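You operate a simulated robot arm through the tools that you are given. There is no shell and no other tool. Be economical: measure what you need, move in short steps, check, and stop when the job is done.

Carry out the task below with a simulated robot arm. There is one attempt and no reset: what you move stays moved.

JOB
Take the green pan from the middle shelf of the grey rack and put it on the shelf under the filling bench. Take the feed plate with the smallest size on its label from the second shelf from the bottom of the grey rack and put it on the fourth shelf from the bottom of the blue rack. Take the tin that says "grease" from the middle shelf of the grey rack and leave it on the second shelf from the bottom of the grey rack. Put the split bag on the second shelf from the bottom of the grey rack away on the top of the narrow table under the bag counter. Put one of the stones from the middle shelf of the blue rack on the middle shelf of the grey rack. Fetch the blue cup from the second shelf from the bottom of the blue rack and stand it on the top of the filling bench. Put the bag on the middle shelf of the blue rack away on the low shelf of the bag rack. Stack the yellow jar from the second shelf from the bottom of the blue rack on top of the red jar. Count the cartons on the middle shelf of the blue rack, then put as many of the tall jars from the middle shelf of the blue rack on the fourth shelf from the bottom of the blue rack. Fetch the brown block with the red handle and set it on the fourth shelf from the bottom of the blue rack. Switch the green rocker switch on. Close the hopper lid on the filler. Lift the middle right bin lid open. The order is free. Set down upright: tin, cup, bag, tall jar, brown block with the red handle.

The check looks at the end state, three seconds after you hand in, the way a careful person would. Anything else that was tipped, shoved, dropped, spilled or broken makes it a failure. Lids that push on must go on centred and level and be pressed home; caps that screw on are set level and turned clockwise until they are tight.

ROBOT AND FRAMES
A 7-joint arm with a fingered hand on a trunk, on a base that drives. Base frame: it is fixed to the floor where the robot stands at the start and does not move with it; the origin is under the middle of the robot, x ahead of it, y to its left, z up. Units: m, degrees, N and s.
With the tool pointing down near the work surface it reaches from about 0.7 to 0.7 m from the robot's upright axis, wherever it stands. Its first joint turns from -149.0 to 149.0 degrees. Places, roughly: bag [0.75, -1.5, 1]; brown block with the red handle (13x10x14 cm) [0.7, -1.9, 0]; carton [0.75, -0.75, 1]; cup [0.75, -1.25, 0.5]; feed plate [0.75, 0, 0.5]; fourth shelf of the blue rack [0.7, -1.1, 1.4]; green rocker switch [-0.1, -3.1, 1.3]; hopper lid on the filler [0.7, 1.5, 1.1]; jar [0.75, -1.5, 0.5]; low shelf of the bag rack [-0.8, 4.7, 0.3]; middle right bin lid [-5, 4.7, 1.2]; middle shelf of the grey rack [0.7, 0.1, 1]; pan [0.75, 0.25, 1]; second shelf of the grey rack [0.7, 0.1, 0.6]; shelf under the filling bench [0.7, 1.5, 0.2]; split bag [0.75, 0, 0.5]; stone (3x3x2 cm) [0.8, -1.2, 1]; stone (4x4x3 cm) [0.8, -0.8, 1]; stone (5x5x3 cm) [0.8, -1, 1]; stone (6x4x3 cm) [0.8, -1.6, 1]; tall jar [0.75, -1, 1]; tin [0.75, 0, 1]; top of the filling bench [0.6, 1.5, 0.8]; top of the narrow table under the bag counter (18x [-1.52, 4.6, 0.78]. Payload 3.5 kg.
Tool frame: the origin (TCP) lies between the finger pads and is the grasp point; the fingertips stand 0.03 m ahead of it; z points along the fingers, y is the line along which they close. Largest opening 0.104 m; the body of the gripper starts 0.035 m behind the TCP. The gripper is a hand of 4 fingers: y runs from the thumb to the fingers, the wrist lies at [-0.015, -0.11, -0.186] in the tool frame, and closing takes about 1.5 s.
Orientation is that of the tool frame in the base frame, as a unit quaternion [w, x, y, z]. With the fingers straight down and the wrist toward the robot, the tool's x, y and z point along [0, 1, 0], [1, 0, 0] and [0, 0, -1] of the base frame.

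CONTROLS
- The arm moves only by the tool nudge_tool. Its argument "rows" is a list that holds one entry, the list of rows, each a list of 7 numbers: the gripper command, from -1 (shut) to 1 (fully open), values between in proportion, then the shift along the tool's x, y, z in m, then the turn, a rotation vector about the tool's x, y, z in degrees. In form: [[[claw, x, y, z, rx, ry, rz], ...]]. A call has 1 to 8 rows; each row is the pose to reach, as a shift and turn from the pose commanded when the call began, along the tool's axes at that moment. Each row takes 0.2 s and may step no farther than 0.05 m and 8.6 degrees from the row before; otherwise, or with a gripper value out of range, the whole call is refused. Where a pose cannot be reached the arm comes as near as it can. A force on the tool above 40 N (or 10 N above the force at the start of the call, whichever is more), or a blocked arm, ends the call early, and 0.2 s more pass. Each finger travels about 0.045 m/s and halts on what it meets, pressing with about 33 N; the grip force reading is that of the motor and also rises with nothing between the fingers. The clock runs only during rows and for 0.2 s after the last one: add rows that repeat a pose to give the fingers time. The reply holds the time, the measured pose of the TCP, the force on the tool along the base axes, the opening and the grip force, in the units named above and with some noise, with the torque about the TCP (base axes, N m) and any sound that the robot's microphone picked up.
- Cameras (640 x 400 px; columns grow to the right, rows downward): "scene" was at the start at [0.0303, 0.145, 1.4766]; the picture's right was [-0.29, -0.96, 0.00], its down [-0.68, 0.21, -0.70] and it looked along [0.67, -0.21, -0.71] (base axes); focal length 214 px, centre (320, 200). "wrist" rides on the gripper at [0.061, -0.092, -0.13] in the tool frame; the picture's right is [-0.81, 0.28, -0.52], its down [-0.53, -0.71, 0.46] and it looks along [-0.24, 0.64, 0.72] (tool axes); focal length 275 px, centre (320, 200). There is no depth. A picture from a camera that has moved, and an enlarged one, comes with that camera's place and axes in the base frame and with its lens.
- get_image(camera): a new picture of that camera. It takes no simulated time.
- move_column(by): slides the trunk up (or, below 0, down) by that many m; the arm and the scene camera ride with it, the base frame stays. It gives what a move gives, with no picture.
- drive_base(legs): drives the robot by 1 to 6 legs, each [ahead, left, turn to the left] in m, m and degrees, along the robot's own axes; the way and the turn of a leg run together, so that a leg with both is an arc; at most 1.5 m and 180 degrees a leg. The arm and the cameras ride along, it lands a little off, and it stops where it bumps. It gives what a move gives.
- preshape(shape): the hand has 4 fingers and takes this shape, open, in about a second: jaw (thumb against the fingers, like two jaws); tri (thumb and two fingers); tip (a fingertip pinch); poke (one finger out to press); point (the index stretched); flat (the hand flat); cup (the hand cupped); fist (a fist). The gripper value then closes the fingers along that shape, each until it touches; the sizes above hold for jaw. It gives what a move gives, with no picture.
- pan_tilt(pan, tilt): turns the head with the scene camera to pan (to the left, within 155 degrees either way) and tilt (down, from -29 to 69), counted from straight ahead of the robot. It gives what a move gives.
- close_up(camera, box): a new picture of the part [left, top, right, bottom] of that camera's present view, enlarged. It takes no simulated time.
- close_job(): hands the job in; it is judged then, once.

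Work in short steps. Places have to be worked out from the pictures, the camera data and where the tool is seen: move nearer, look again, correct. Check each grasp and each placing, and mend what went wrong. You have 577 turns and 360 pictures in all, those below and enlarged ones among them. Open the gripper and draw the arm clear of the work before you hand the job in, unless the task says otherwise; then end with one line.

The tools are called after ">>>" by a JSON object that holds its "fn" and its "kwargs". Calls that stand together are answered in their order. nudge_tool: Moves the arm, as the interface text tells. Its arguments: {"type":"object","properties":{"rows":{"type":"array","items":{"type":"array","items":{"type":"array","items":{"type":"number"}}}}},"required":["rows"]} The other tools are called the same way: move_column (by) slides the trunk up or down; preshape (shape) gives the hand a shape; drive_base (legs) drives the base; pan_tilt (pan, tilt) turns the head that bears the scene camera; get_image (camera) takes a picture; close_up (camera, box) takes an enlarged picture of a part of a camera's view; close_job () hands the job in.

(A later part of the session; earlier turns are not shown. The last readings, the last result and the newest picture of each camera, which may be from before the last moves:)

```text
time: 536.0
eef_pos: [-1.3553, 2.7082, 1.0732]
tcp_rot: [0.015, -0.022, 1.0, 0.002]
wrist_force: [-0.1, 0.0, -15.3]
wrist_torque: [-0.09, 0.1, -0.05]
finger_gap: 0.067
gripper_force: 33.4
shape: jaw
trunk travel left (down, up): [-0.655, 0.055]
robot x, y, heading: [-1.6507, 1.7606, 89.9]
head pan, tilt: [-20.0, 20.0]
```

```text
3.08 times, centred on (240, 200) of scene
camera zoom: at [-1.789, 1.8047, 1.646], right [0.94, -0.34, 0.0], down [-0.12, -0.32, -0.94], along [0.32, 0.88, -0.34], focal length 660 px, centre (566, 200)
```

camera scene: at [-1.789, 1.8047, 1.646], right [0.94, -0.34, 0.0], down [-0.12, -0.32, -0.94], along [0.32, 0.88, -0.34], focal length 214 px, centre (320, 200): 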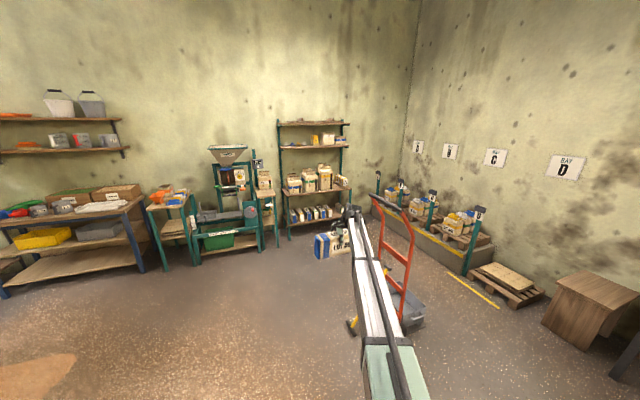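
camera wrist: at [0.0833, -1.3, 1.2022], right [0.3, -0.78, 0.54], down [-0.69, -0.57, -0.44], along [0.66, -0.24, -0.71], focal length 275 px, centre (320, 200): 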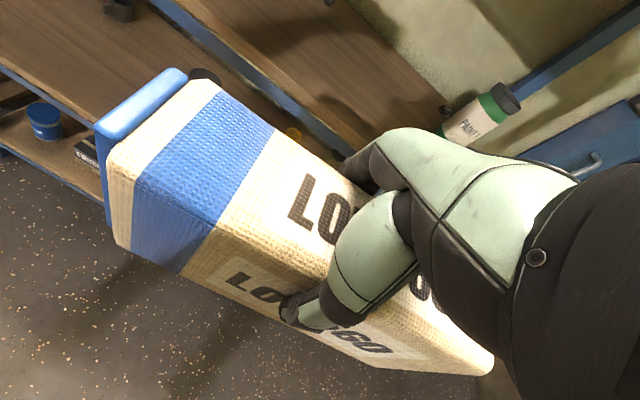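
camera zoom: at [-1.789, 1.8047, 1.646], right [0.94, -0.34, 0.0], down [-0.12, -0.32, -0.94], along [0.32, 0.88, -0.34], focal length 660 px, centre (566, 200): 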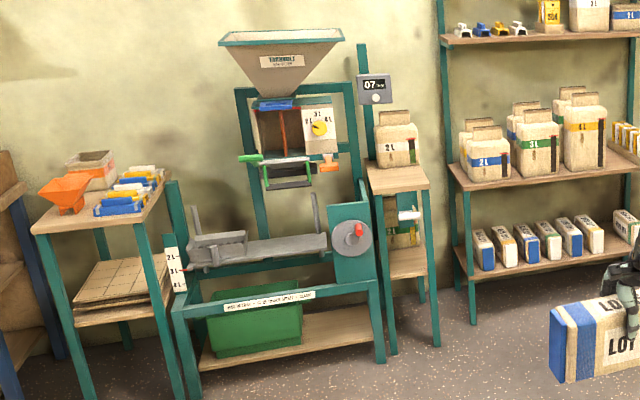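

There's a free slot on the low shelf near x≈-0.53 between the six bags and the last one, ends facing front. I retract the arm and turn the hand 90° so the bag's length points forward.

>>> {"fn": "nudge_tool", "kwargs": {"rows": [[[-1, 0.03, -0.03, 0, 0, 0, 0], [-1, 0.06, -0.06, 0, 0, 0, 0], [-1, 0.09, -0.09, 0, 0, 0, 0], [-1, 0.12, -0.12, 0, 0, 0, 0], [-1, 0.15, -0.15, 0, 0, 0, 0], [-1, 0.17, -0.18, 0, 0, 0, 0], [-1, 0.18, -0.2, 0, 0, 0, 0]]]}}

>>> {"fn": "nudge_tool", "kwargs": {"rows": [[[-1, 0, 0, 0, 0, 0, 8.2], [-1, 0, 0, 0, 0, 0, 16.4], [-1, 0, 0, 0, 0, 0, 24.6], [-1, 0, 0, 0, 0, 0, 32.8], [-1, 0, 0, 0, 0, 0, 41], [-1, 0, 0, 0, 0, 0, 49.2], [-1, 0, 0, 0, 0, 0, 57.4], [-1, 0, 0, 0, 0, 0, 65.6]]]}}

>>> {"fn": "nudge_tool", "kwargs": {"rows": [[[-1, 0, 0, 0, 0, 0, 8.2], [-1, 0, 0, 0, 0, 0, 16.4], [-1, 0, 0, 0, 0, 0, 24.4], [-1, 0, 0, 0, 0, 0, 24.4]]]}}

>>> {"fn": "get_image", "kwargs": {"camera": "scene"}}

```text
time: 537.6
eef_pos: [-1.5238, 2.4994, 1.0652]
tcp_rot: [0.014, -0.023, 1.0, 0.002]
wrist_force: [1.1, -0.5, -16.0]
wrist_torque: [-0.07, 0.0, 0.03]
finger_gap: 0.067
gripper_force: 32.8
shape: jaw
trunk travel left (down, up): [-0.655, 0.055]
robot x, y, heading: [-1.6494, 1.7615, 90.0]
head pan, tilt: [-20.0, 20.0]
```

```text
time: 539.4
eef_pos: [-1.5245, 2.4996, 1.0675]
tcp_rot: [0.01, 0.523, 0.852, 0.01]
wrist_force: [0.0, 0.8, -16.8]
wrist_torque: [-0.02, 0.09, 0.01]
finger_gap: 0.0672
gripper_force: 33.1
shape: jaw
trunk travel left (down, up): [-0.655, 0.055]
robot x, y, heading: [-1.6488, 1.7583, 89.9]
head pan, tilt: [-20.0, 20.0]
```

```text
time: 540.4
eef_pos: [-1.5257, 2.5008, 1.0672]
tcp_rot: [0.009, 0.691, 0.722, 0.013]
wrist_force: [0.3, -0.6, -16.4]
wrist_torque: [0.01, 0.08, -0.02]
finger_gap: 0.0672
gripper_force: 32.9
shape: jaw
trunk travel left (down, up): [-0.655, 0.055]
robot x, y, heading: [-1.6486, 1.7618, 89.6]
head pan, tilt: [-20.0, 20.0]
```

```text
134 pictures are left
camera scene: at [-1.7894, 1.8041, 1.646], right [0.94, -0.35, 0.0], down [-0.12, -0.32, -0.94], along [0.32, 0.88, -0.34], focal length 214 px, centre (320, 200)
```

scene: 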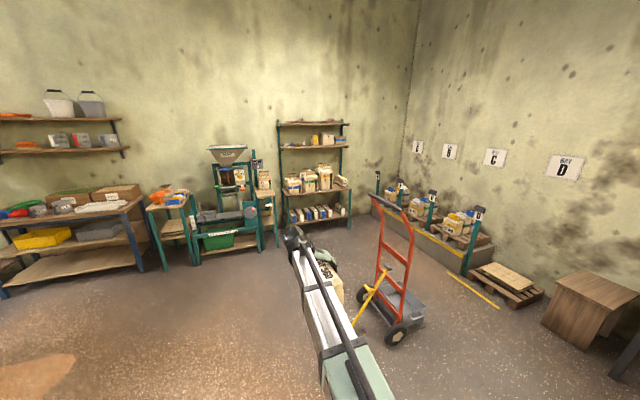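

Drive up to y≈3.48 (left of the truck), staying short of the furniture.

>>> {"fn": "drive_base", "kwargs": {"legs": [[1.0, 0, 0.4], [0.7, 0, 0]]}}

>>> {"fn": "pan_tilt", "kwargs": {"pan": -30, "tilt": 35}}

>>> {"fn": "get_image", "kwargs": {"camera": "scene"}}

```text
time: 549.1
eef_pos: [-1.5271, 4.2234, 1.068]
tcp_rot: [0.008, 0.693, 0.721, 0.011]
wrist_force: [0.0, 0.1, -16.0]
wrist_torque: [0.04, 0.06, 0.01]
finger_gap: 0.0668
gripper_force: 33.2
shape: jaw
trunk travel left (down, up): [-0.655, 0.055]
robot x, y, heading: [-1.6611, 3.4815, 89.2]
head pan, tilt: [-20.0, 20.0]
```

```text
time: 549.9
eef_pos: [-1.5278, 4.2215, 1.0674]
tcp_rot: [0.008, 0.693, 0.72, 0.011]
wrist_force: [-0.1, -0.2, -15.8]
wrist_torque: [0.03, 0.11, -0.03]
finger_gap: 0.0673
gripper_force: 32.8
shape: jaw
trunk travel left (down, up): [-0.655, 0.055]
robot x, y, heading: [-1.6566, 3.4839, 89.6]
head pan, tilt: [-30.0, 35.0]
```

```text
133 pictures are left
camera scene: at [-1.7844, 3.517, 1.6222], right [0.86, -0.51, 0.0], down [-0.29, -0.49, -0.82], along [0.42, 0.7, -0.57], focal length 214 px, centre (320, 200)
```

scene: 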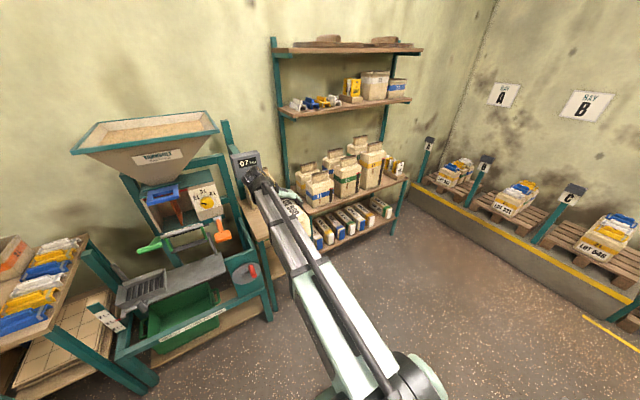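

Now drive right 1.0 m along the front of the rack.

>>> {"fn": "drive_base", "kwargs": {"legs": [[0, -0.5, 0.4], [0, -0.45, 0]]}}

>>> {"fn": "pan_tilt", "kwargs": {"pan": 0, "tilt": 45}}

>>> {"fn": "get_image", "kwargs": {"camera": "scene"}}

>>> {"fn": "get_image", "kwargs": {"camera": "wrist"}}

```text
time: 553.8
eef_pos: [-0.918, 4.2166, 1.0656]
tcp_rot: [0.009, 0.694, 0.72, 0.011]
wrist_force: [-1.1, -0.4, -16.3]
wrist_torque: [0.04, 0.06, -0.01]
finger_gap: 0.0671
gripper_force: 33.5
shape: jaw
trunk travel left (down, up): [-0.655, 0.055]
robot x, y, heading: [-1.0473, 3.4817, 89.2]
head pan, tilt: [-30.0, 35.0]
stopped in leg 2: the robot was blocked; the commanded pose is now the measured one
```

```text
time: 554.8
eef_pos: [-0.9162, 4.2161, 1.0664]
tcp_rot: [0.008, 0.695, 0.719, 0.01]
wrist_force: [0.9, -0.9, -15.6]
wrist_torque: [0.02, 0.04, -0.01]
finger_gap: 0.0669
gripper_force: 33.0
shape: jaw
trunk travel left (down, up): [-0.655, 0.055]
robot x, y, heading: [-1.0492, 3.4772, 89.2]
head pan, tilt: [0.0, 45.0]
```

```text
132 pictures are left
camera scene: at [-1.2191, 3.5176, 1.6074], right [1.0, -0.01, 0.0], down [-0.01, -0.71, -0.71], along [0.01, 0.71, -0.71], focal length 214 px, centre (320, 200)
```

scene: 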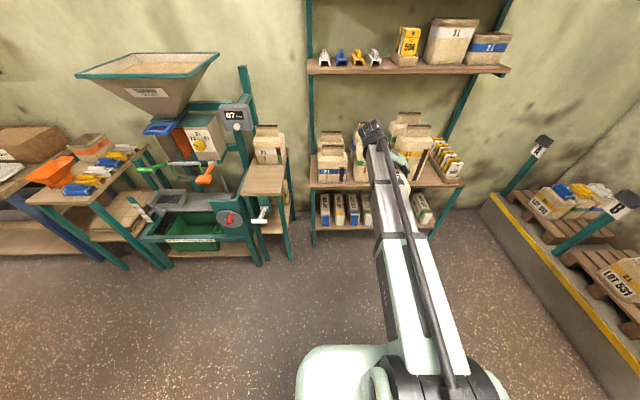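

```text
131 pictures are left
camera wrist: at [-1.0132, 4.2737, 1.1948], right [0.29, -0.8, 0.52], down [-0.68, -0.56, -0.48], along [0.67, -0.22, -0.71], focal length 275 px, centre (320, 200)
```

wrist: 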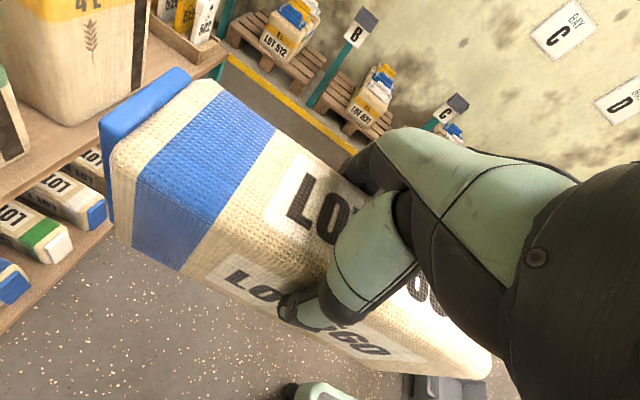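

Blocked, likely by the truck behind. Look back over the right shoulder.

>>> {"fn": "pan_tilt", "kwargs": {"pan": -130, "tilt": 40}}

>>> {"fn": "get_image", "kwargs": {"camera": "scene"}}

```text
time: 556.9
eef_pos: [-0.9176, 4.2163, 1.0668]
tcp_rot: [0.008, 0.695, 0.719, 0.011]
wrist_force: [-1.1, -0.9, -15.8]
wrist_torque: [0.02, 0.06, 0.0]
finger_gap: 0.0672
gripper_force: 32.7
shape: jaw
trunk travel left (down, up): [-0.655, 0.055]
robot x, y, heading: [-1.0436, 3.4774, 89.2]
head pan, tilt: [-130.0, 40.0]
```

```text
130 pictures are left
camera scene: at [-1.156, 3.3808, 1.6148], right [-0.65, -0.76, 0.0], down [-0.49, 0.42, -0.77], along [0.58, -0.5, -0.64], focal length 214 px, centre (320, 200)
```

scene: 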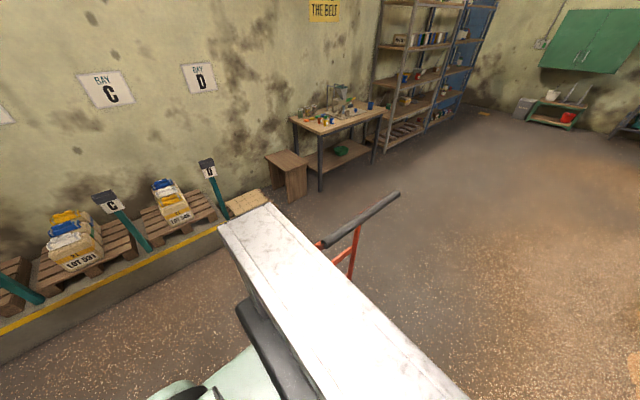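

The robot's rear column touches the truck's handle. Ease off left, retract the arm 0.25, and move closer to the rack before going right.

>>> {"fn": "drive_base", "kwargs": {"legs": [[0, 0.06, 0.6]]}}

>>> {"fn": "nudge_tool", "kwargs": {"rows": [[[-1, -0.04, 0, 0, 0, 0, 0], [-1, -0.08, 0, 0, 0, 0, 0], [-1, -0.12, 0, 0, 0, 0, 0], [-1, -0.16, 0, 0, 0, 0, 0], [-1, -0.2, 0, 0, 0, 0, 0], [-1, -0.24, 0, 0, 0, 0, 0], [-1, -0.24, 0, 0, 0, 0, 0]]]}}

>>> {"fn": "get_image", "kwargs": {"camera": "scene"}}

```text
time: 557.9
eef_pos: [-0.9858, 4.2179, 1.066]
tcp_rot: [0.008, 0.69, 0.724, 0.011]
wrist_force: [-0.6, -0.4, -16.4]
wrist_torque: [-0.02, 0.11, 0.01]
finger_gap: 0.0669
gripper_force: 33.1
shape: jaw
trunk travel left (down, up): [-0.655, 0.055]
robot x, y, heading: [-1.1071, 3.4815, 89.8]
head pan, tilt: [-130.0, 40.0]
```

```text
time: 559.5
eef_pos: [-0.9738, 3.9764, 1.0655]
tcp_rot: [0.009, 0.69, 0.724, 0.011]
wrist_force: [0.1, -0.1, -15.9]
wrist_torque: [0.04, 0.09, -0.02]
finger_gap: 0.0669
gripper_force: 33.1
shape: jaw
trunk travel left (down, up): [-0.655, 0.055]
robot x, y, heading: [-1.107, 3.4728, 89.7]
head pan, tilt: [-130.0, 40.0]
```

```text
129 pictures are left
camera scene: at [-1.2147, 3.3799, 1.6147], right [-0.64, -0.76, 0.0], down [-0.49, 0.41, -0.77], along [0.59, -0.49, -0.64], focal length 214 px, centre (320, 200)
```

scene: 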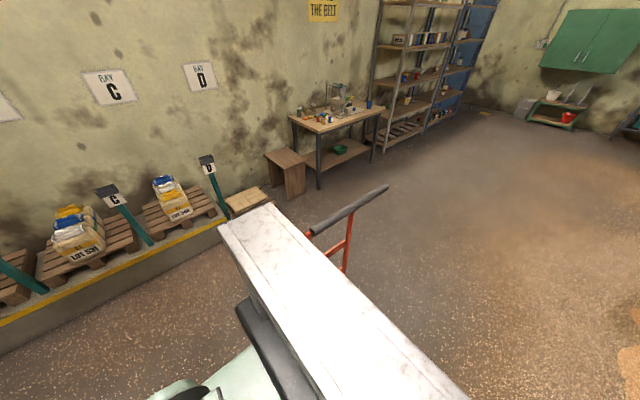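

Forward 0.25, then right 0.45.

>>> {"fn": "drive_base", "kwargs": {"legs": [[0.26, 0, 0.2], [0, -0.42, 0]]}}

>>> {"fn": "pan_tilt", "kwargs": {"pan": -5, "tilt": 50}}

>>> {"fn": "get_image", "kwargs": {"camera": "scene"}}

>>> {"fn": "get_image", "kwargs": {"camera": "wrist"}}

```text
time: 563.5
eef_pos: [-0.5538, 4.2277, 1.065]
tcp_rot: [0.008, 0.689, 0.725, 0.011]
wrist_force: [0.3, -0.4, -17.1]
wrist_torque: [0.03, 0.07, -0.02]
finger_gap: 0.0668
gripper_force: 33.1
shape: jaw
trunk travel left (down, up): [-0.655, 0.055]
robot x, y, heading: [-0.6838, 3.7281, 90.1]
head pan, tilt: [-130.0, 40.0]
```

```text
time: 565.5
eef_pos: [-0.555, 4.228, 1.0652]
tcp_rot: [0.008, 0.688, 0.725, 0.011]
wrist_force: [-0.5, 0.5, -16.7]
wrist_torque: [0.02, 0.09, -0.01]
finger_gap: 0.0666
gripper_force: 32.8
shape: jaw
trunk travel left (down, up): [-0.655, 0.055]
robot x, y, heading: [-0.6892, 3.7288, 89.9]
head pan, tilt: [-5.0, 50.0]
```

```text
128 pictures are left
camera scene: at [-0.8528, 3.7618, 1.6005], right [1.0, -0.09, 0.0], down [-0.07, -0.76, -0.64], along [0.06, 0.64, -0.77], focal length 214 px, centre (320, 200)
```

scene: 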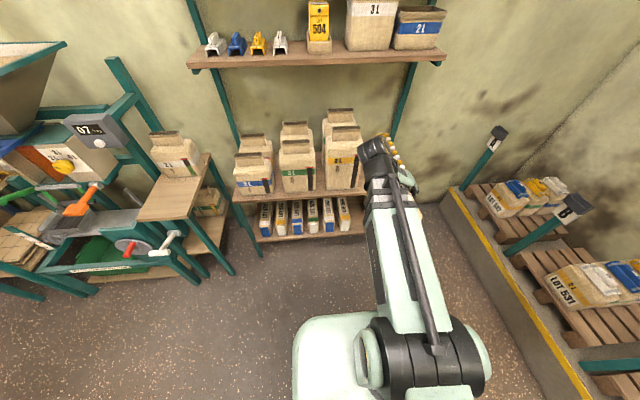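

```text
127 pictures are left
camera wrist: at [-0.6526, 4.2838, 1.1929], right [0.3, -0.8, 0.52], down [-0.67, -0.57, -0.48], along [0.68, -0.21, -0.71], focal length 275 px, centre (320, 200)
```

wrist: 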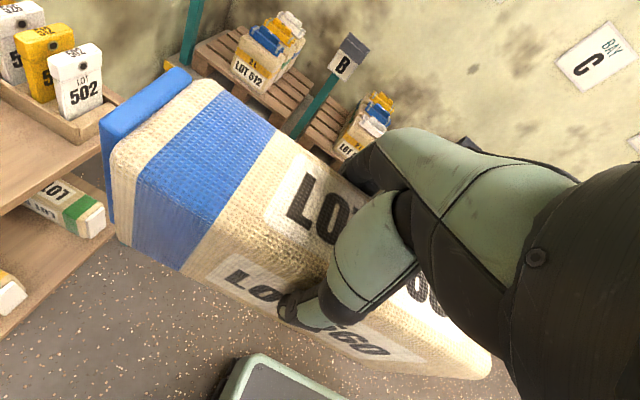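

The free slot between the 6th bag (x≈-0.595) and the last (x≈-0.39) is ~0.14 wide, centre x≈-0.49. Lower trunk and arm to slot height here, in front of the rack.

>>> {"fn": "move_column", "kwargs": {"by": -0.4}}

>>> {"fn": "move_column", "kwargs": {"by": -0.15}}

>>> {"fn": "nudge_tool", "kwargs": {"rows": [[[-1, 0, 0, 0.04, 0, 0, 0], [-1, 0, 0, 0.08, 0, 0, 0], [-1, 0, 0, 0.103, 0, 0, 0], [-1, 0, 0, 0.103, 0, 0, 0]]]}}

>>> {"fn": "pan_tilt", "kwargs": {"pan": -5, "tilt": 30}}

>>> {"fn": "get_image", "kwargs": {"camera": "scene"}}

>>> {"fn": "get_image", "kwargs": {"camera": "wrist"}}

```text
time: 569.3
eef_pos: [-0.5548, 4.2276, 0.6656]
tcp_rot: [0.008, 0.689, 0.725, 0.011]
wrist_force: [-0.2, 0.1, -15.8]
wrist_torque: [0.02, 0.1, 0.02]
finger_gap: 0.0672
gripper_force: 33.2
shape: jaw
trunk travel left (down, up): [-0.255, 0.455]
robot x, y, heading: [-0.6891, 3.7284, 90.0]
head pan, tilt: [-5.0, 50.0]
```

```text
time: 571.1
eef_pos: [-0.5563, 4.2271, 0.5145]
tcp_rot: [0.008, 0.689, 0.724, 0.011]
wrist_force: [0.1, 0.2, -15.8]
wrist_torque: [0.02, 0.06, 0.01]
finger_gap: 0.0674
gripper_force: 32.7
shape: jaw
trunk travel left (down, up): [-0.105, 0.605]
robot x, y, heading: [-0.6857, 3.7324, 90.1]
head pan, tilt: [-5.0, 50.0]
```

```text
time: 572.1
eef_pos: [-0.5523, 4.2299, 0.4122]
tcp_rot: [0.008, 0.689, 0.725, 0.011]
wrist_force: [0.0, 0.1, -15.9]
wrist_torque: [0.03, 0.09, -0.01]
finger_gap: 0.0671
gripper_force: 33.0
shape: jaw
trunk travel left (down, up): [-0.105, 0.605]
robot x, y, heading: [-0.6872, 3.7304, 90.1]
head pan, tilt: [-5.0, 50.0]
```

```text
time: 572.9
eef_pos: [-0.5527, 4.2291, 0.412]
tcp_rot: [0.008, 0.689, 0.725, 0.011]
wrist_force: [-0.8, 0.0, -15.9]
wrist_torque: [0.04, 0.07, -0.02]
finger_gap: 0.067
gripper_force: 33.3
shape: jaw
trunk travel left (down, up): [-0.105, 0.605]
robot x, y, heading: [-0.6898, 3.7321, 90.2]
head pan, tilt: [-5.0, 30.0]
```

```text
126 pictures are left
camera scene: at [-0.8517, 3.7748, 1.0799], right [1.0, -0.09, 0.0], down [-0.04, -0.5, -0.87], along [0.07, 0.86, -0.5], focal length 214 px, centre (320, 200)
```

scene: 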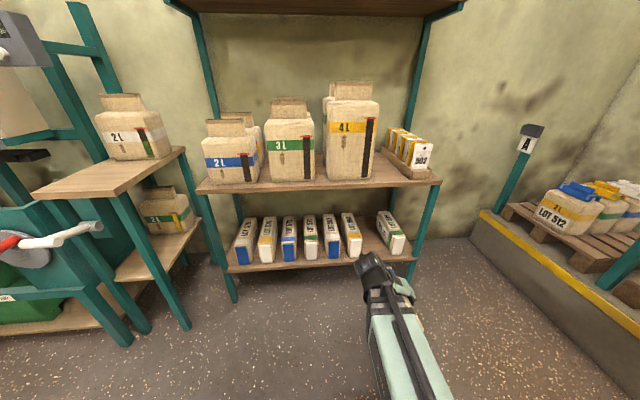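

```text
125 pictures are left
camera wrist: at [-0.6492, 4.2847, 0.5408], right [0.3, -0.8, 0.52], down [-0.67, -0.57, -0.48], along [0.68, -0.21, -0.71], focal length 275 px, centre (320, 200)
```

wrist: 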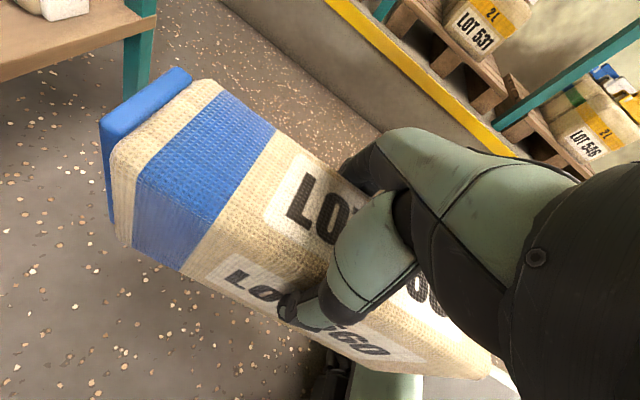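

Slot centre x≈-0.50. Shift right 0.055 and advance half-way.

>>> {"fn": "nudge_tool", "kwargs": {"rows": [[[-1, 0, 0.027, 0.002, 0, 0, 0], [-1, 0, 0.055, 0.004, 0, 0, 0], [-1, 0.045, 0.057, 0.004, 0, 0, 0], [-1, 0.09, 0.059, 0.004, 0, 0, 0], [-1, 0.135, 0.061, 0.004, 0, 0, 0], [-1, 0.18, 0.063, 0.004, 0, 0, 0], [-1, 0.18, 0.063, 0.004, 0, 0, 0]]]}}

>>> {"fn": "get_image", "kwargs": {"camera": "scene"}}

>>> {"fn": "get_image", "kwargs": {"camera": "wrist"}}

```text
time: 574.5
eef_pos: [-0.4981, 4.4101, 0.4106]
tcp_rot: [0.008, 0.689, 0.724, 0.011]
wrist_force: [0.4, 0.1, -15.7]
wrist_torque: [-0.07, 0.08, 0.02]
finger_gap: 0.0669
gripper_force: 33.0
shape: jaw
trunk travel left (down, up): [-0.105, 0.605]
robot x, y, heading: [-0.685, 3.7291, 90.4]
head pan, tilt: [-5.0, 30.0]
```

```text
124 pictures are left
camera scene: at [-0.8516, 3.7751, 1.08], right [1.0, -0.09, 0.0], down [-0.04, -0.5, -0.87], along [0.07, 0.86, -0.5], focal length 214 px, centre (320, 200)
```

scene: 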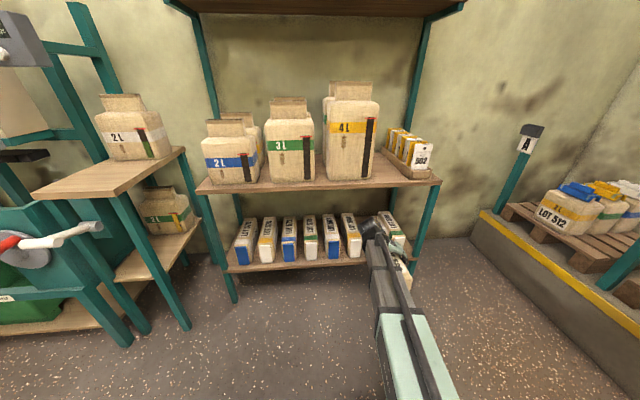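

```text
123 pictures are left
camera wrist: at [-0.5958, 4.4664, 0.5377], right [0.3, -0.8, 0.52], down [-0.67, -0.57, -0.48], along [0.67, -0.21, -0.71], focal length 275 px, centre (320, 200)
```

wrist: 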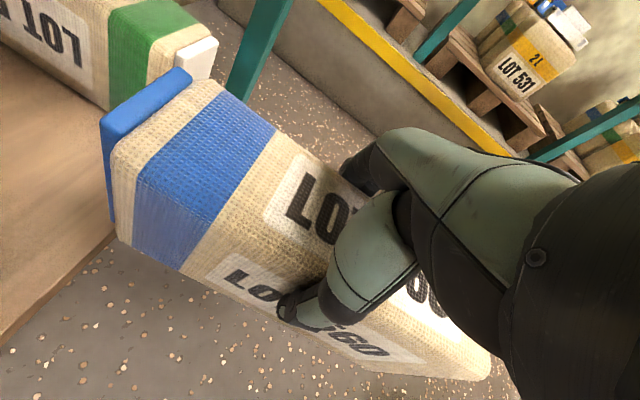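

Clearance is good; ease left 1 cm and slide in another 0.25.

>>> {"fn": "nudge_tool", "kwargs": {"rows": [[[-1, 0.04, -0.008, 0, 0, 0, 0], [-1, 0.08, -0.006, 0, 0, 0, 0], [-1, 0.12, -0.004, 0, 0, 0, 0], [-1, 0.16, -0.002, 0, 0, 0, 0], [-1, 0.2, 0, 0, 0, 0, 0], [-1, 0.24, 0.001, 0, 0, 0, 0], [-1, 0.25, 0.001, 0, 0, 0, 0], [-1, 0.25, 0.001, 0, 0, 0, 0]]]}}

>>> {"fn": "get_image", "kwargs": {"camera": "wrist"}}

>>> {"fn": "close_up", "kwargs": {"camera": "scene", "box": [320, 170, 440, 270]}}

```text
time: 576.3
eef_pos: [-0.5092, 4.6609, 0.4087]
tcp_rot: [0.009, 0.688, 0.725, 0.01]
wrist_force: [0.4, -0.3, -15.9]
wrist_torque: [-0.05, 0.05, -0.02]
finger_gap: 0.0673
gripper_force: 32.6
shape: jaw
trunk travel left (down, up): [-0.105, 0.605]
robot x, y, heading: [-0.6895, 3.731, 90.1]
head pan, tilt: [-5.0, 30.0]
```

```text
122 pictures are left
camera wrist: at [-0.6064, 4.7161, 0.5372], right [0.3, -0.8, 0.52], down [-0.67, -0.57, -0.48], along [0.67, -0.21, -0.71], focal length 275 px, centre (320, 200)
```

wrist: 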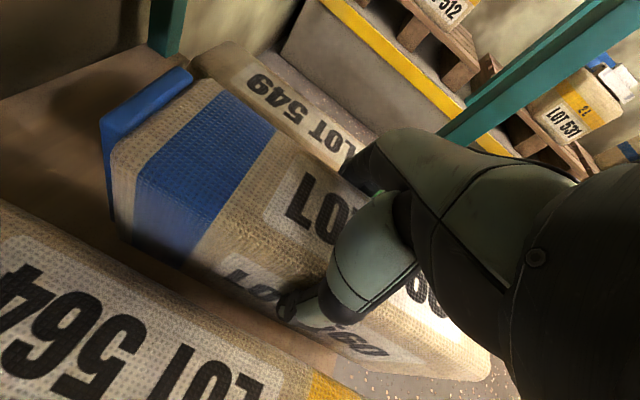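

```text
4.00 times, centred on (380, 220) of scene
camera zoom: at [-0.8517, 3.7755, 1.08], right [1.0, -0.09, 0.0], down [-0.04, -0.5, -0.87], along [0.07, 0.86, -0.5], focal length 858 px, centre (80, 120)
```

zoom: 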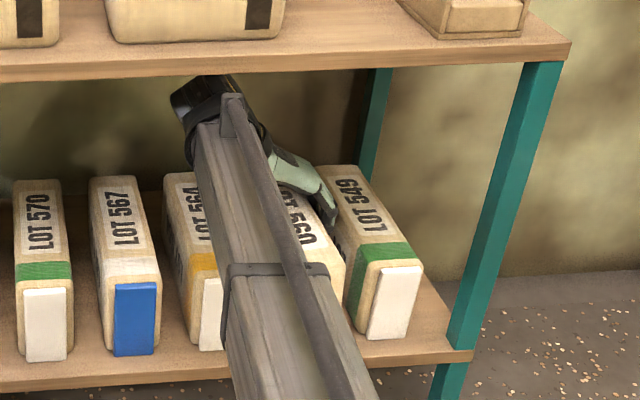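

In the slot. Lower to contact.

>>> {"fn": "nudge_tool", "kwargs": {"rows": [[[-1, 0, 0, 0.006, 0, 0, 0], [-1, 0, 0, 0.012, 0, 0, 0], [-1, 0, 0, 0.012, 0, 0, 0]]]}}

>>> {"fn": "nudge_tool", "kwargs": {"rows": [[[-1, 0, 0, 0.003, 0, 0, 0], [-1, 0, 0, 0.006, 0, 0, 0], [-1, 0, 0, 0.006, 0, 0, 0]]]}}

>>> {"fn": "nudge_tool", "kwargs": {"rows": [[[-1, 0, 0, 0.003, 0, 0, 0], [-1, 0, 0, 0.006, 0, 0, 0], [-1, 0, 0, 0.006, 0, 0, 0]]]}}

```text
time: 577.1
eef_pos: [-0.5106, 4.661, 0.3982]
tcp_rot: [0.009, 0.689, 0.724, 0.009]
wrist_force: [0.3, -0.4, -16.2]
wrist_torque: [-0.01, 0.1, 0.0]
finger_gap: 0.067
gripper_force: 32.1
shape: jaw
trunk travel left (down, up): [-0.105, 0.605]
robot x, y, heading: [-0.6856, 3.7273, 89.8]
head pan, tilt: [-5.0, 30.0]
```

```text
time: 577.9
eef_pos: [-0.51, 4.6612, 0.3914]
tcp_rot: [0.009, 0.688, 0.726, 0.01]
wrist_force: [0.3, -0.1, -16.4]
wrist_torque: [0.01, 0.09, 0.0]
finger_gap: 0.0669
gripper_force: 32.4
shape: jaw
trunk travel left (down, up): [-0.105, 0.605]
robot x, y, heading: [-0.6918, 3.7298, 90.1]
head pan, tilt: [-5.0, 30.0]
```

```text
time: 578.7
eef_pos: [-0.5117, 4.6626, 0.3865]
tcp_rot: [0.008, 0.689, 0.725, 0.009]
wrist_force: [0.7, 0.1, -16.2]
wrist_torque: [0.02, 0.09, 0.02]
finger_gap: 0.067
gripper_force: 32.8
shape: jaw
trunk travel left (down, up): [-0.105, 0.605]
robot x, y, heading: [-0.6851, 3.7299, 89.7]
head pan, tilt: [-5.0, 30.0]
```

>>> {"fn": "nudge_tool", "kwargs": {"rows": [[[-1, 0, 0, 0.003, 0, 0, 0], [-1, 0, 0, 0.006, 0, 0, 0], [-1, 0, 0, 0.006, 0, 0, 0]]]}}

>>> {"fn": "nudge_tool", "kwargs": {"rows": [[[-1, 0, 0, 0.003, 0, 0, 0], [-1, 0, 0, 0.006, 0, 0, 0], [-1, 0, 0, 0.006, 0, 0, 0]]]}}

>>> {"fn": "nudge_tool", "kwargs": {"rows": [[[-1, 0, 0, 0.003, 0, 0, 0], [-1, 0, 0, 0.005, 0, 0, 0], [-1, 0, 0, 0.005, 0, 0, 0]]]}}

```text
time: 579.5
eef_pos: [-0.5124, 4.661, 0.3799]
tcp_rot: [0.007, 0.689, 0.725, 0.01]
wrist_force: [0.2, 0.0, -15.3]
wrist_torque: [0.0, 0.09, -0.02]
finger_gap: 0.067
gripper_force: 32.3
shape: jaw
trunk travel left (down, up): [-0.105, 0.605]
robot x, y, heading: [-0.6873, 3.732, 90.1]
head pan, tilt: [-5.0, 30.0]
```

```text
time: 580.3
eef_pos: [-0.5094, 4.6613, 0.3739]
tcp_rot: [0.008, 0.689, 0.725, 0.01]
wrist_force: [-0.7, -0.3, -15.1]
wrist_torque: [0.06, 0.07, -0.04]
finger_gap: 0.0667
gripper_force: 33.1
shape: jaw
trunk travel left (down, up): [-0.105, 0.605]
robot x, y, heading: [-0.6888, 3.73, 90.4]
head pan, tilt: [-5.0, 30.0]
```

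```text
time: 581.1
eef_pos: [-0.5098, 4.6604, 0.3692]
tcp_rot: [0.008, 0.688, 0.725, 0.011]
wrist_force: [-0.3, -0.1, -15.9]
wrist_torque: [0.02, 0.07, 0.0]
finger_gap: 0.0669
gripper_force: 33.9
shape: jaw
trunk travel left (down, up): [-0.105, 0.605]
robot x, y, heading: [-0.6864, 3.7323, 90.3]
head pan, tilt: [-5.0, 30.0]
```

Still hanging free; the shelf is lower than judged. Continue.

>>> {"fn": "nudge_tool", "kwargs": {"rows": [[[-1, 0, 0, 0.004, 0, 0, 0], [-1, 0, 0, 0.008, 0, 0, 0], [-1, 0, 0, 0.008, 0, 0, 0]]]}}

>>> {"fn": "nudge_tool", "kwargs": {"rows": [[[-1, 0, 0, 0.003, 0, 0, 0], [-1, 0, 0, 0.006, 0, 0, 0], [-1, 0, 0, 0.006, 0, 0, 0]]]}}

>>> {"fn": "get_image", "kwargs": {"camera": "wrist"}}

```text
time: 581.9
eef_pos: [-0.509, 4.6617, 0.3621]
tcp_rot: [0.008, 0.689, 0.725, 0.01]
wrist_force: [1.1, 1.4, -12.2]
wrist_torque: [-0.24, 0.12, -0.01]
finger_gap: 0.0671
gripper_force: 32.9
shape: jaw
trunk travel left (down, up): [-0.105, 0.605]
robot x, y, heading: [-0.685, 3.7288, 90.1]
head pan, tilt: [-5.0, 30.0]
```

```text
time: 582.7
eef_pos: [-0.5101, 4.6613, 0.3592]
tcp_rot: [0.008, 0.689, 0.724, 0.012]
wrist_force: [4.3, 5.6, 5.0]
wrist_torque: [-0.33, 0.21, 0.09]
finger_gap: 0.0668
gripper_force: 32.7
shape: jaw
trunk travel left (down, up): [-0.105, 0.605]
robot x, y, heading: [-0.6856, 3.7282, 90.1]
head pan, tilt: [-5.0, 30.0]
```

```text
120 pictures are left
camera wrist: at [-0.6065, 4.7167, 0.4872], right [0.3, -0.8, 0.52], down [-0.67, -0.56, -0.48], along [0.68, -0.21, -0.71], focal length 275 px, centre (320, 200)
```

wrist: 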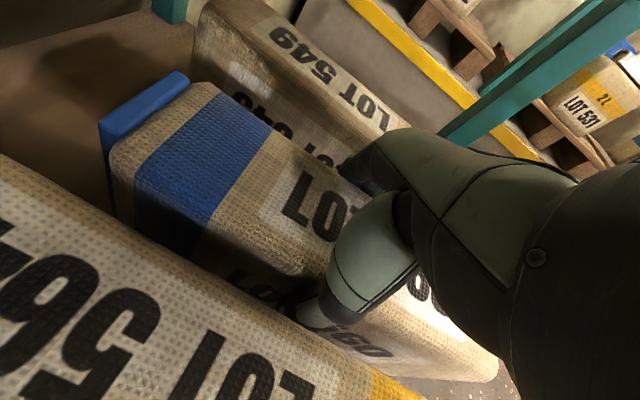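

Set down (shelf ≈0.265). Open just enough, rise 8 mm and slide straight back out.

>>> {"fn": "nudge_tool", "kwargs": {"rows": [[[-1, 0, 0, -0.002, 0, 0, 0], [0.6, 0, 0, -0.002, 0, 0, 0], [0.6, 0, 0, -0.002, 0, 0, 0], [0.6, 0, 0, -0.002, 0, 0, 0], [0.6, 0, 0, -0.002, 0, 0, 0]]]}}

>>> {"fn": "get_image", "kwargs": {"camera": "wrist"}}

>>> {"fn": "nudge_tool", "kwargs": {"rows": [[[0.6, 0, 0, -0.008, 0, 0, 0], [0.6, -0.02, -0.001, -0.01, 0, 0, 0], [0.6, -0.06, -0.003, -0.01, 0, 0, 0], [0.6, -0.1, -0.0045, -0.01, 0, 0, 0], [0.6, -0.145, -0.0065, -0.01, 0, 0, 0], [0.6, -0.19, -0.0085, -0.01, 0, 0, 0], [0.6, -0.235, -0.0105, -0.01, 0, 0, 0], [0.6, -0.28, -0.0125, -0.01, 0, 0, 0]]]}}

>>> {"fn": "close_up", "kwargs": {"camera": "scene", "box": [230, 170, 440, 290]}}

```text
time: 583.9
eef_pos: [-0.5097, 4.6596, 0.358]
tcp_rot: [0.008, 0.689, 0.725, 0.01]
wrist_force: [10.9, 2.2, 0.1]
wrist_torque: [-0.02, 0.04, -0.04]
finger_gap: 0.0823
gripper_force: 0.1
shape: jaw
trunk travel left (down, up): [-0.105, 0.605]
robot x, y, heading: [-0.6933, 3.7315, 90.1]
head pan, tilt: [-5.0, 30.0]
```

```text
119 pictures are left
camera wrist: at [-0.6065, 4.7156, 0.4864], right [0.3, -0.8, 0.52], down [-0.67, -0.57, -0.48], along [0.68, -0.21, -0.71], focal length 275 px, centre (320, 200)
```

wrist: 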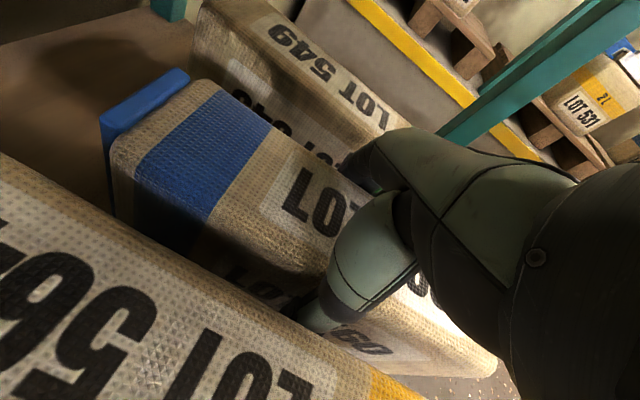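

```text
time: 585.7
eef_pos: [-0.51, 4.381, 0.365]
tcp_rot: [0.008, 0.689, 0.725, 0.011]
wrist_force: [0.3, 0.4, -0.9]
wrist_torque: [-0.01, 0.01, 0.01]
finger_gap: 0.0831
gripper_force: 0.0
shape: jaw
trunk travel left (down, up): [-0.105, 0.605]
robot x, y, heading: [-0.6898, 3.7319, 90.1]
head pan, tilt: [-5.0, 30.0]
```

```text
3.05 times, centred on (335, 230) of scene
camera zoom: at [-0.852, 3.7742, 1.08], right [1.0, -0.09, 0.0], down [-0.04, -0.5, -0.87], along [0.07, 0.86, -0.5], focal length 654 px, centre (274, 109)
```

zoom: 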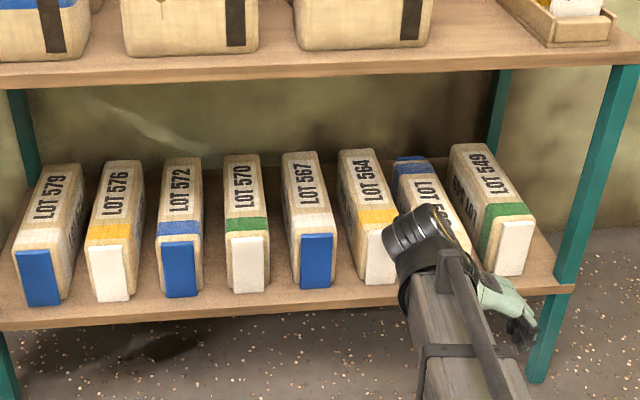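

LOT 560 sits in the slot, fitting the number order. Now raise, and move left toward the bins for a look.

>>> {"fn": "drive_base", "kwargs": {"legs": [[-0.05, 0, 0]]}}

>>> {"fn": "move_column", "kwargs": {"by": 0.4}}

>>> {"fn": "drive_base", "kwargs": {"legs": [[0, 1.0, 0]]}}

>>> {"fn": "pan_tilt", "kwargs": {"pan": 0, "tilt": 35}}

>>> {"fn": "get_image", "kwargs": {"camera": "scene"}}

>>> {"fn": "pan_tilt", "kwargs": {"pan": 60, "tilt": 20}}

>>> {"fn": "get_image", "kwargs": {"camera": "scene"}}

```text
time: 586.6
eef_pos: [-0.509, 4.3324, 0.3654]
tcp_rot: [0.008, 0.689, 0.724, 0.011]
wrist_force: [-0.2, -0.1, 0.1]
wrist_torque: [0.01, 0.05, 0.03]
finger_gap: 0.083
gripper_force: 0.0
shape: jaw
trunk travel left (down, up): [-0.105, 0.605]
robot x, y, heading: [-0.6888, 3.6819, 90.1]
head pan, tilt: [-5.0, 30.0]
```

```text
time: 590.5
eef_pos: [-0.5101, 4.3308, 0.7652]
tcp_rot: [0.008, 0.689, 0.725, 0.011]
wrist_force: [0.4, 0.1, 0.5]
wrist_torque: [0.05, -0.02, 0.0]
finger_gap: 0.0831
gripper_force: 0.1
shape: jaw
trunk travel left (down, up): [-0.505, 0.205]
robot x, y, heading: [-0.6893, 3.6819, 90.1]
head pan, tilt: [-5.0, 30.0]
```

```text
time: 595.8
eef_pos: [-1.5591, 4.3252, 0.7652]
tcp_rot: [0.008, 0.683, 0.73, 0.011]
wrist_force: [-0.5, 0.7, 0.3]
wrist_torque: [-0.01, -0.01, 0.02]
finger_gap: 0.0834
gripper_force: 0.1
shape: jaw
trunk travel left (down, up): [-0.505, 0.205]
robot x, y, heading: [-1.7277, 3.668, 91.0]
head pan, tilt: [-5.0, 30.0]
```

```text
time: 596.5
eef_pos: [-1.558, 4.325, 0.7658]
tcp_rot: [0.009, 0.683, 0.73, 0.011]
wrist_force: [-0.8, -0.2, -0.6]
wrist_torque: [0.01, -0.03, 0.0]
finger_gap: 0.0831
gripper_force: 0.0
shape: jaw
trunk travel left (down, up): [-0.505, 0.205]
robot x, y, heading: [-1.7258, 3.6698, 90.8]
head pan, tilt: [0.0, 35.0]
```

```text
117 pictures are left
camera scene: at [-1.8986, 3.7094, 1.4723], right [1.0, 0.02, 0.0], down [0.01, -0.57, -0.82], along [-0.01, 0.82, -0.57], focal length 214 px, centre (320, 200)
```

scene: 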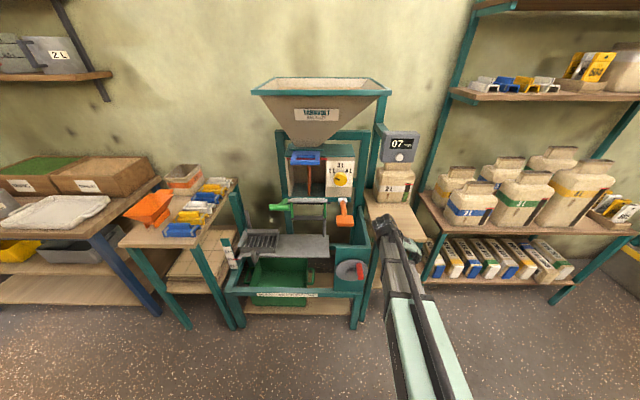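

```text
time: 597.8
eef_pos: [-1.5578, 4.3256, 0.7654]
tcp_rot: [0.008, 0.684, 0.73, 0.011]
wrist_force: [-0.4, 0.1, 0.5]
wrist_torque: [0.0, 0.01, -0.01]
finger_gap: 0.083
gripper_force: 0.1
shape: jaw
trunk travel left (down, up): [-0.505, 0.205]
robot x, y, heading: [-1.7263, 3.6724, 90.8]
head pan, tilt: [60.0, 20.0]
```

```text
116 pictures are left
camera scene: at [-1.9785, 3.6666, 1.4961], right [0.49, 0.87, 0.0], down [0.3, -0.17, -0.94], along [-0.82, 0.46, -0.34], focal length 214 px, centre (320, 200)
```

scene: 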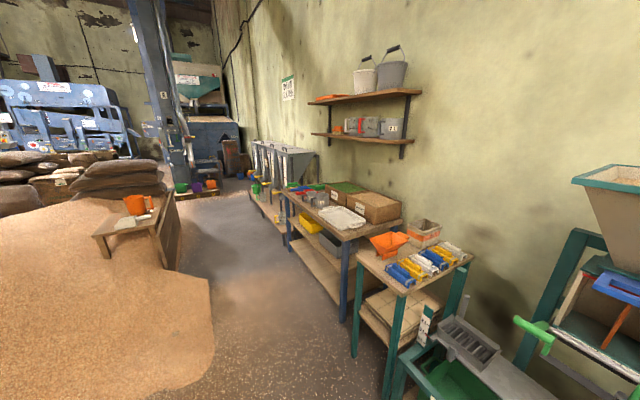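

Corridor in front of the wall furniture (y≈3.6–4.35) leads to the bins; the third bin from the left is at x≈-5.05. Back off, turn to heading 180 and drive along it carefully.

>>> {"fn": "drive_base", "kwargs": {"legs": [[-0.55, 0, 0], [0, 0, 89.5]]}}

>>> {"fn": "drive_base", "kwargs": {"legs": [[0.6, -0.7, 0]]}}

>>> {"fn": "pan_tilt", "kwargs": {"pan": 0, "tilt": 30}}

>>> {"fn": "get_image", "kwargs": {"camera": "scene"}}

```text
time: 604.7
eef_pos: [-2.367, 3.3053, 0.765]
tcp_rot: [-0.003, -0.032, 0.999, 0.012]
wrist_force: [-0.1, -0.2, 0.2]
wrist_torque: [-0.01, 0.04, -0.01]
finger_gap: 0.0831
gripper_force: 0.0
shape: jaw
trunk travel left (down, up): [-0.505, 0.205]
robot x, y, heading: [-1.7156, 3.1372, -179.2]
head pan, tilt: [60.0, 20.0]
```

```text
time: 609.5
eef_pos: [-2.9872, 3.9684, 0.7651]
tcp_rot: [-0.002, -0.04, 0.999, 0.012]
wrist_force: [-0.3, -0.7, -0.4]
wrist_torque: [0.01, -0.03, -0.01]
finger_gap: 0.0833
gripper_force: 0.1
shape: jaw
trunk travel left (down, up): [-0.505, 0.205]
robot x, y, heading: [-2.3321, 3.8079, -178.5]
head pan, tilt: [60.0, 20.0]
```

```text
time: 610.8
eef_pos: [-2.985, 3.9682, 0.7656]
tcp_rot: [-0.003, -0.039, 0.999, 0.013]
wrist_force: [0.3, 0.8, 0.0]
wrist_torque: [0.04, -0.01, 0.04]
finger_gap: 0.0831
gripper_force: 0.0
shape: jaw
trunk travel left (down, up): [-0.505, 0.205]
robot x, y, heading: [-2.334, 3.8058, -178.2]
head pan, tilt: [0.0, 30.0]
```

```text
115 pictures are left
camera scene: at [-2.3734, 3.6344, 1.48], right [-0.03, 1.0, 0.0], down [0.5, 0.01, -0.87], along [-0.87, -0.03, -0.5], focal length 214 px, centre (320, 200)
```

scene: 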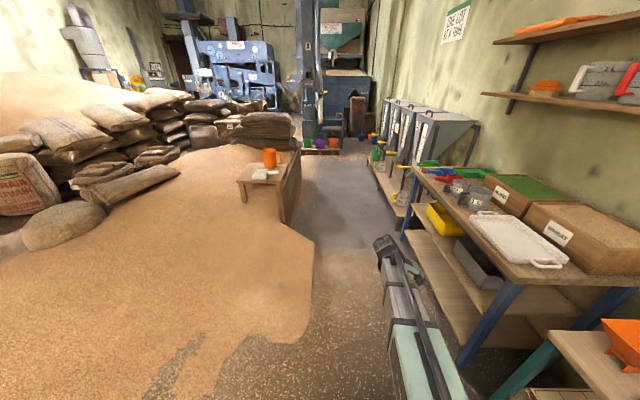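

The corridor is passable. Drive on with y≈3.9 to x≈-4.4.

>>> {"fn": "drive_base", "kwargs": {"legs": [[1.0, -0.12, -1.8], [0.9, 0, 0]]}}

>>> {"fn": "pan_tilt", "kwargs": {"pan": -45, "tilt": 25}}

>>> {"fn": "get_image", "kwargs": {"camera": "scene"}}

```text
time: 620.4
eef_pos: [-4.8975, 4.0755, 0.7644]
tcp_rot: [-0.003, -0.036, 0.999, 0.014]
wrist_force: [0.7, 0.5, -0.3]
wrist_torque: [-0.01, 0.0, -0.01]
finger_gap: 0.0834
gripper_force: 0.1
shape: jaw
trunk travel left (down, up): [-0.505, 0.205]
robot x, y, heading: [-4.2424, 3.9104, -179.0]
head pan, tilt: [0.0, 30.0]
```

```text
time: 621.5
eef_pos: [-4.8959, 4.0764, 0.7645]
tcp_rot: [-0.002, -0.036, 0.999, 0.013]
wrist_force: [0.1, -0.1, 0.7]
wrist_torque: [0.01, -0.02, -0.01]
finger_gap: 0.0833
gripper_force: 0.0
shape: jaw
trunk travel left (down, up): [-0.505, 0.205]
robot x, y, heading: [-4.242, 3.9102, -178.9]
head pan, tilt: [-45.0, 25.0]
```

```text
114 pictures are left
camera scene: at [-4.2612, 3.8039, 1.488], right [0.69, 0.72, 0.0], down [0.31, -0.29, -0.91], along [-0.66, 0.63, -0.42], focal length 214 px, centre (320, 200)
```

scene: 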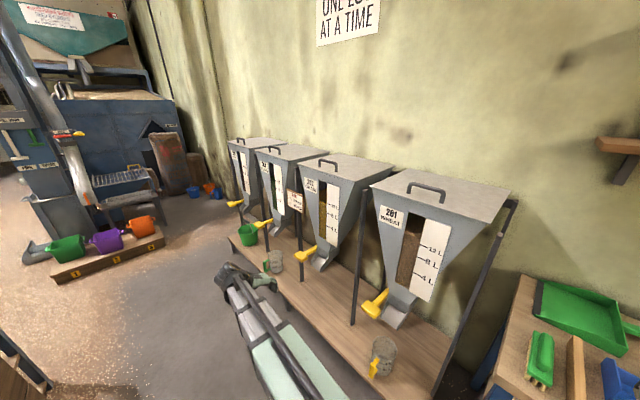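

>>> {"fn": "close_up", "kwargs": {"camera": "scene", "box": [270, 130, 430, 230]}}

```text
4.00 times, centred on (350, 180) of scene
camera zoom: at [-4.2612, 3.8039, 1.488], right [0.69, 0.72, 0.0], down [0.31, -0.29, -0.91], along [-0.66, 0.63, -0.42], focal length 858 px, centre (200, 280)
```

zoom: 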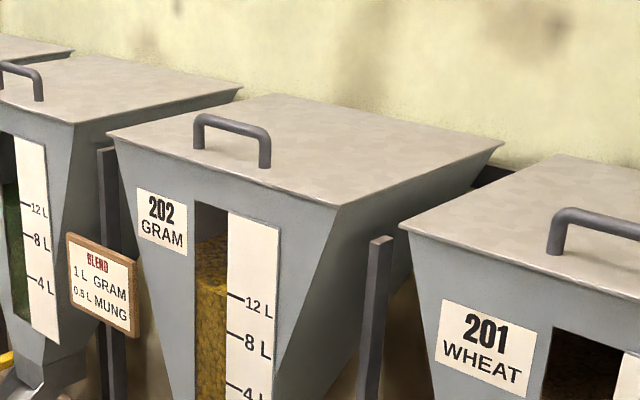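

Lid of the third bin ("202 GRAM"): x −5.18…−4.78, front y≈4.51, hinge at back ≈4.85, handle bar along x at y≈4.565, z≈1.21. I'll grip the bar end-on (hand pointing −x) so I can roll the hand with the lid. Raise the trunk and turn the hand.

>>> {"fn": "move_column", "kwargs": {"by": 0.195}}

>>> {"fn": "nudge_tool", "kwargs": {"rows": [[[0, 0, 0, -0.03, 0, 8.2, 0], [0, 0, 0, -0.06, 0, 16.4, 0], [0, 0, 0, -0.09, 0, 24.6, 0], [0, 0, 0, -0.12, 0, 32.8, 0], [0, 0, 0, -0.15, 0, 41, 0], [0, 0, 0, -0.18, 0, 49.2, 0], [0, 0, 0, -0.21, 0, 57.4, 0], [0, 0, 0, -0.24, 0, 65.6, 0]]]}}

>>> {"fn": "nudge_tool", "kwargs": {"rows": [[[0, 0, 0, 0, 0, 8.2, 0], [0, 0, 0, 0, 0, 16.4, 0], [0, 0, 0, 0, 0, 24.4, 0], [0, 0, 0, 0, 0, 24.4, 0]]]}}

>>> {"fn": "get_image", "kwargs": {"camera": "scene"}}

```text
time: 623.6
eef_pos: [-4.8955, 4.0762, 0.9606]
tcp_rot: [-0.002, -0.036, 0.999, 0.013]
wrist_force: [0.6, -0.3, -0.4]
wrist_torque: [-0.01, 0.02, -0.03]
finger_gap: 0.0833
gripper_force: 0.0
shape: jaw
trunk travel left (down, up): [-0.7, 0.01]
robot x, y, heading: [-4.2444, 3.9107, -178.8]
head pan, tilt: [-45.0, 25.0]
```

```text
time: 625.4
eef_pos: [-4.8951, 4.0691, 1.2012]
tcp_rot: [-0.544, -0.037, 0.838, -0.009]
wrist_force: [-0.4, 0.2, -1.1]
wrist_torque: [0.0, -0.02, -0.01]
finger_gap: 0.0524
gripper_force: 0.1
shape: jaw
trunk travel left (down, up): [-0.7, 0.01]
robot x, y, heading: [-4.241, 3.9117, -178.6]
head pan, tilt: [-45.0, 25.0]
```

```text
time: 626.4
eef_pos: [-4.8955, 4.0706, 1.2123]
tcp_rot: [-0.68, -0.035, 0.732, -0.016]
wrist_force: [-0.5, -0.3, 0.5]
wrist_torque: [-0.01, 0.0, 0.01]
finger_gap: 0.0523
gripper_force: 0.0
shape: jaw
out of reach, approached as far as the arm can: row 3, 4
trunk travel left (down, up): [-0.7, 0.01]
robot x, y, heading: [-4.2405, 3.9103, -179.1]
head pan, tilt: [-45.0, 25.0]
```

```text
112 pictures are left
camera scene: at [-4.261, 3.804, 1.683], right [0.69, 0.72, 0.0], down [0.31, -0.29, -0.91], along [-0.65, 0.63, -0.42], focal length 214 px, centre (320, 200)
```

scene: 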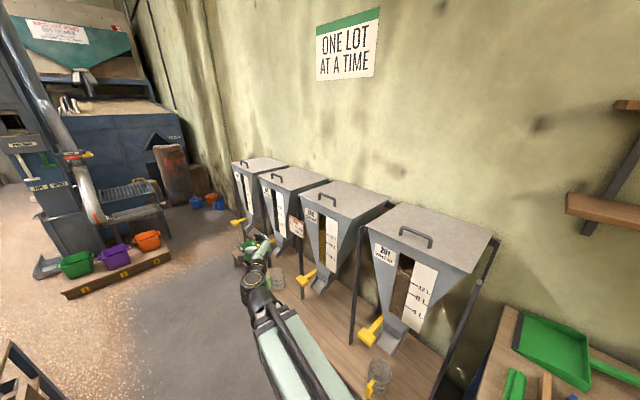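

Orientation good. Raise to z≈1.27 and move toward the handle in two stages, looking with the wrist camera.

>>> {"fn": "nudge_tool", "kwargs": {"rows": [[[0, 0.03, 0.03, 0, 0, 0, 0], [0, 0.06, 0.07, 0.01, 0, 0, 0], [0, 0.06, 0.115, 0.02, 0, 0, 0], [0, 0.06, 0.16, 0.03, 0, 0, 0], [0, 0.06, 0.205, 0.03, 0, 0, 0], [0, 0.06, 0.25, 0.03, 0, 0, 0], [0, 0.06, 0.29, 0.03, 0, 0, 0], [0, 0.06, 0.29, 0.03, 0, 0, 0]]]}}

>>> {"fn": "get_image", "kwargs": {"camera": "wrist"}}

>>> {"fn": "get_image", "kwargs": {"camera": "scene"}}

```text
refused: row 2 steps farther than a row can; nothing moved
```

```text
111 pictures are left
camera wrist: at [-4.7622, 3.9853, 1.2807], right [0.55, 0.33, -0.76], down [-0.36, -0.73, -0.58], along [-0.75, 0.6, -0.28], focal length 275 px, centre (320, 200)
```

wrist: 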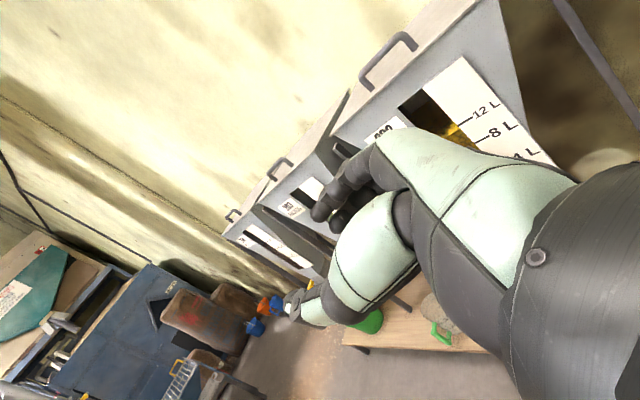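

```text
110 pictures are left
camera scene: at [-4.261, 3.804, 1.683], right [0.69, 0.72, 0.0], down [0.31, -0.29, -0.91], along [-0.65, 0.63, -0.42], focal length 214 px, centre (320, 200)
```

scene: 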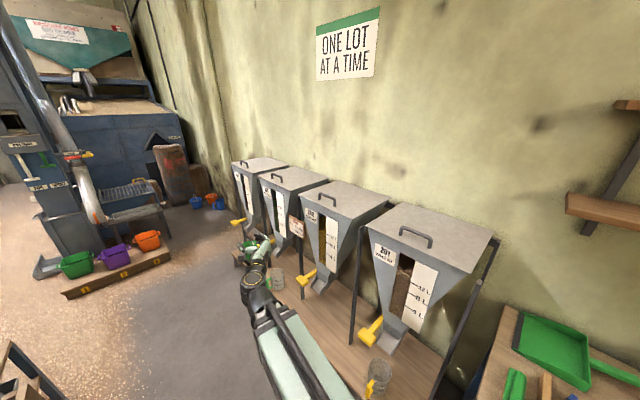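

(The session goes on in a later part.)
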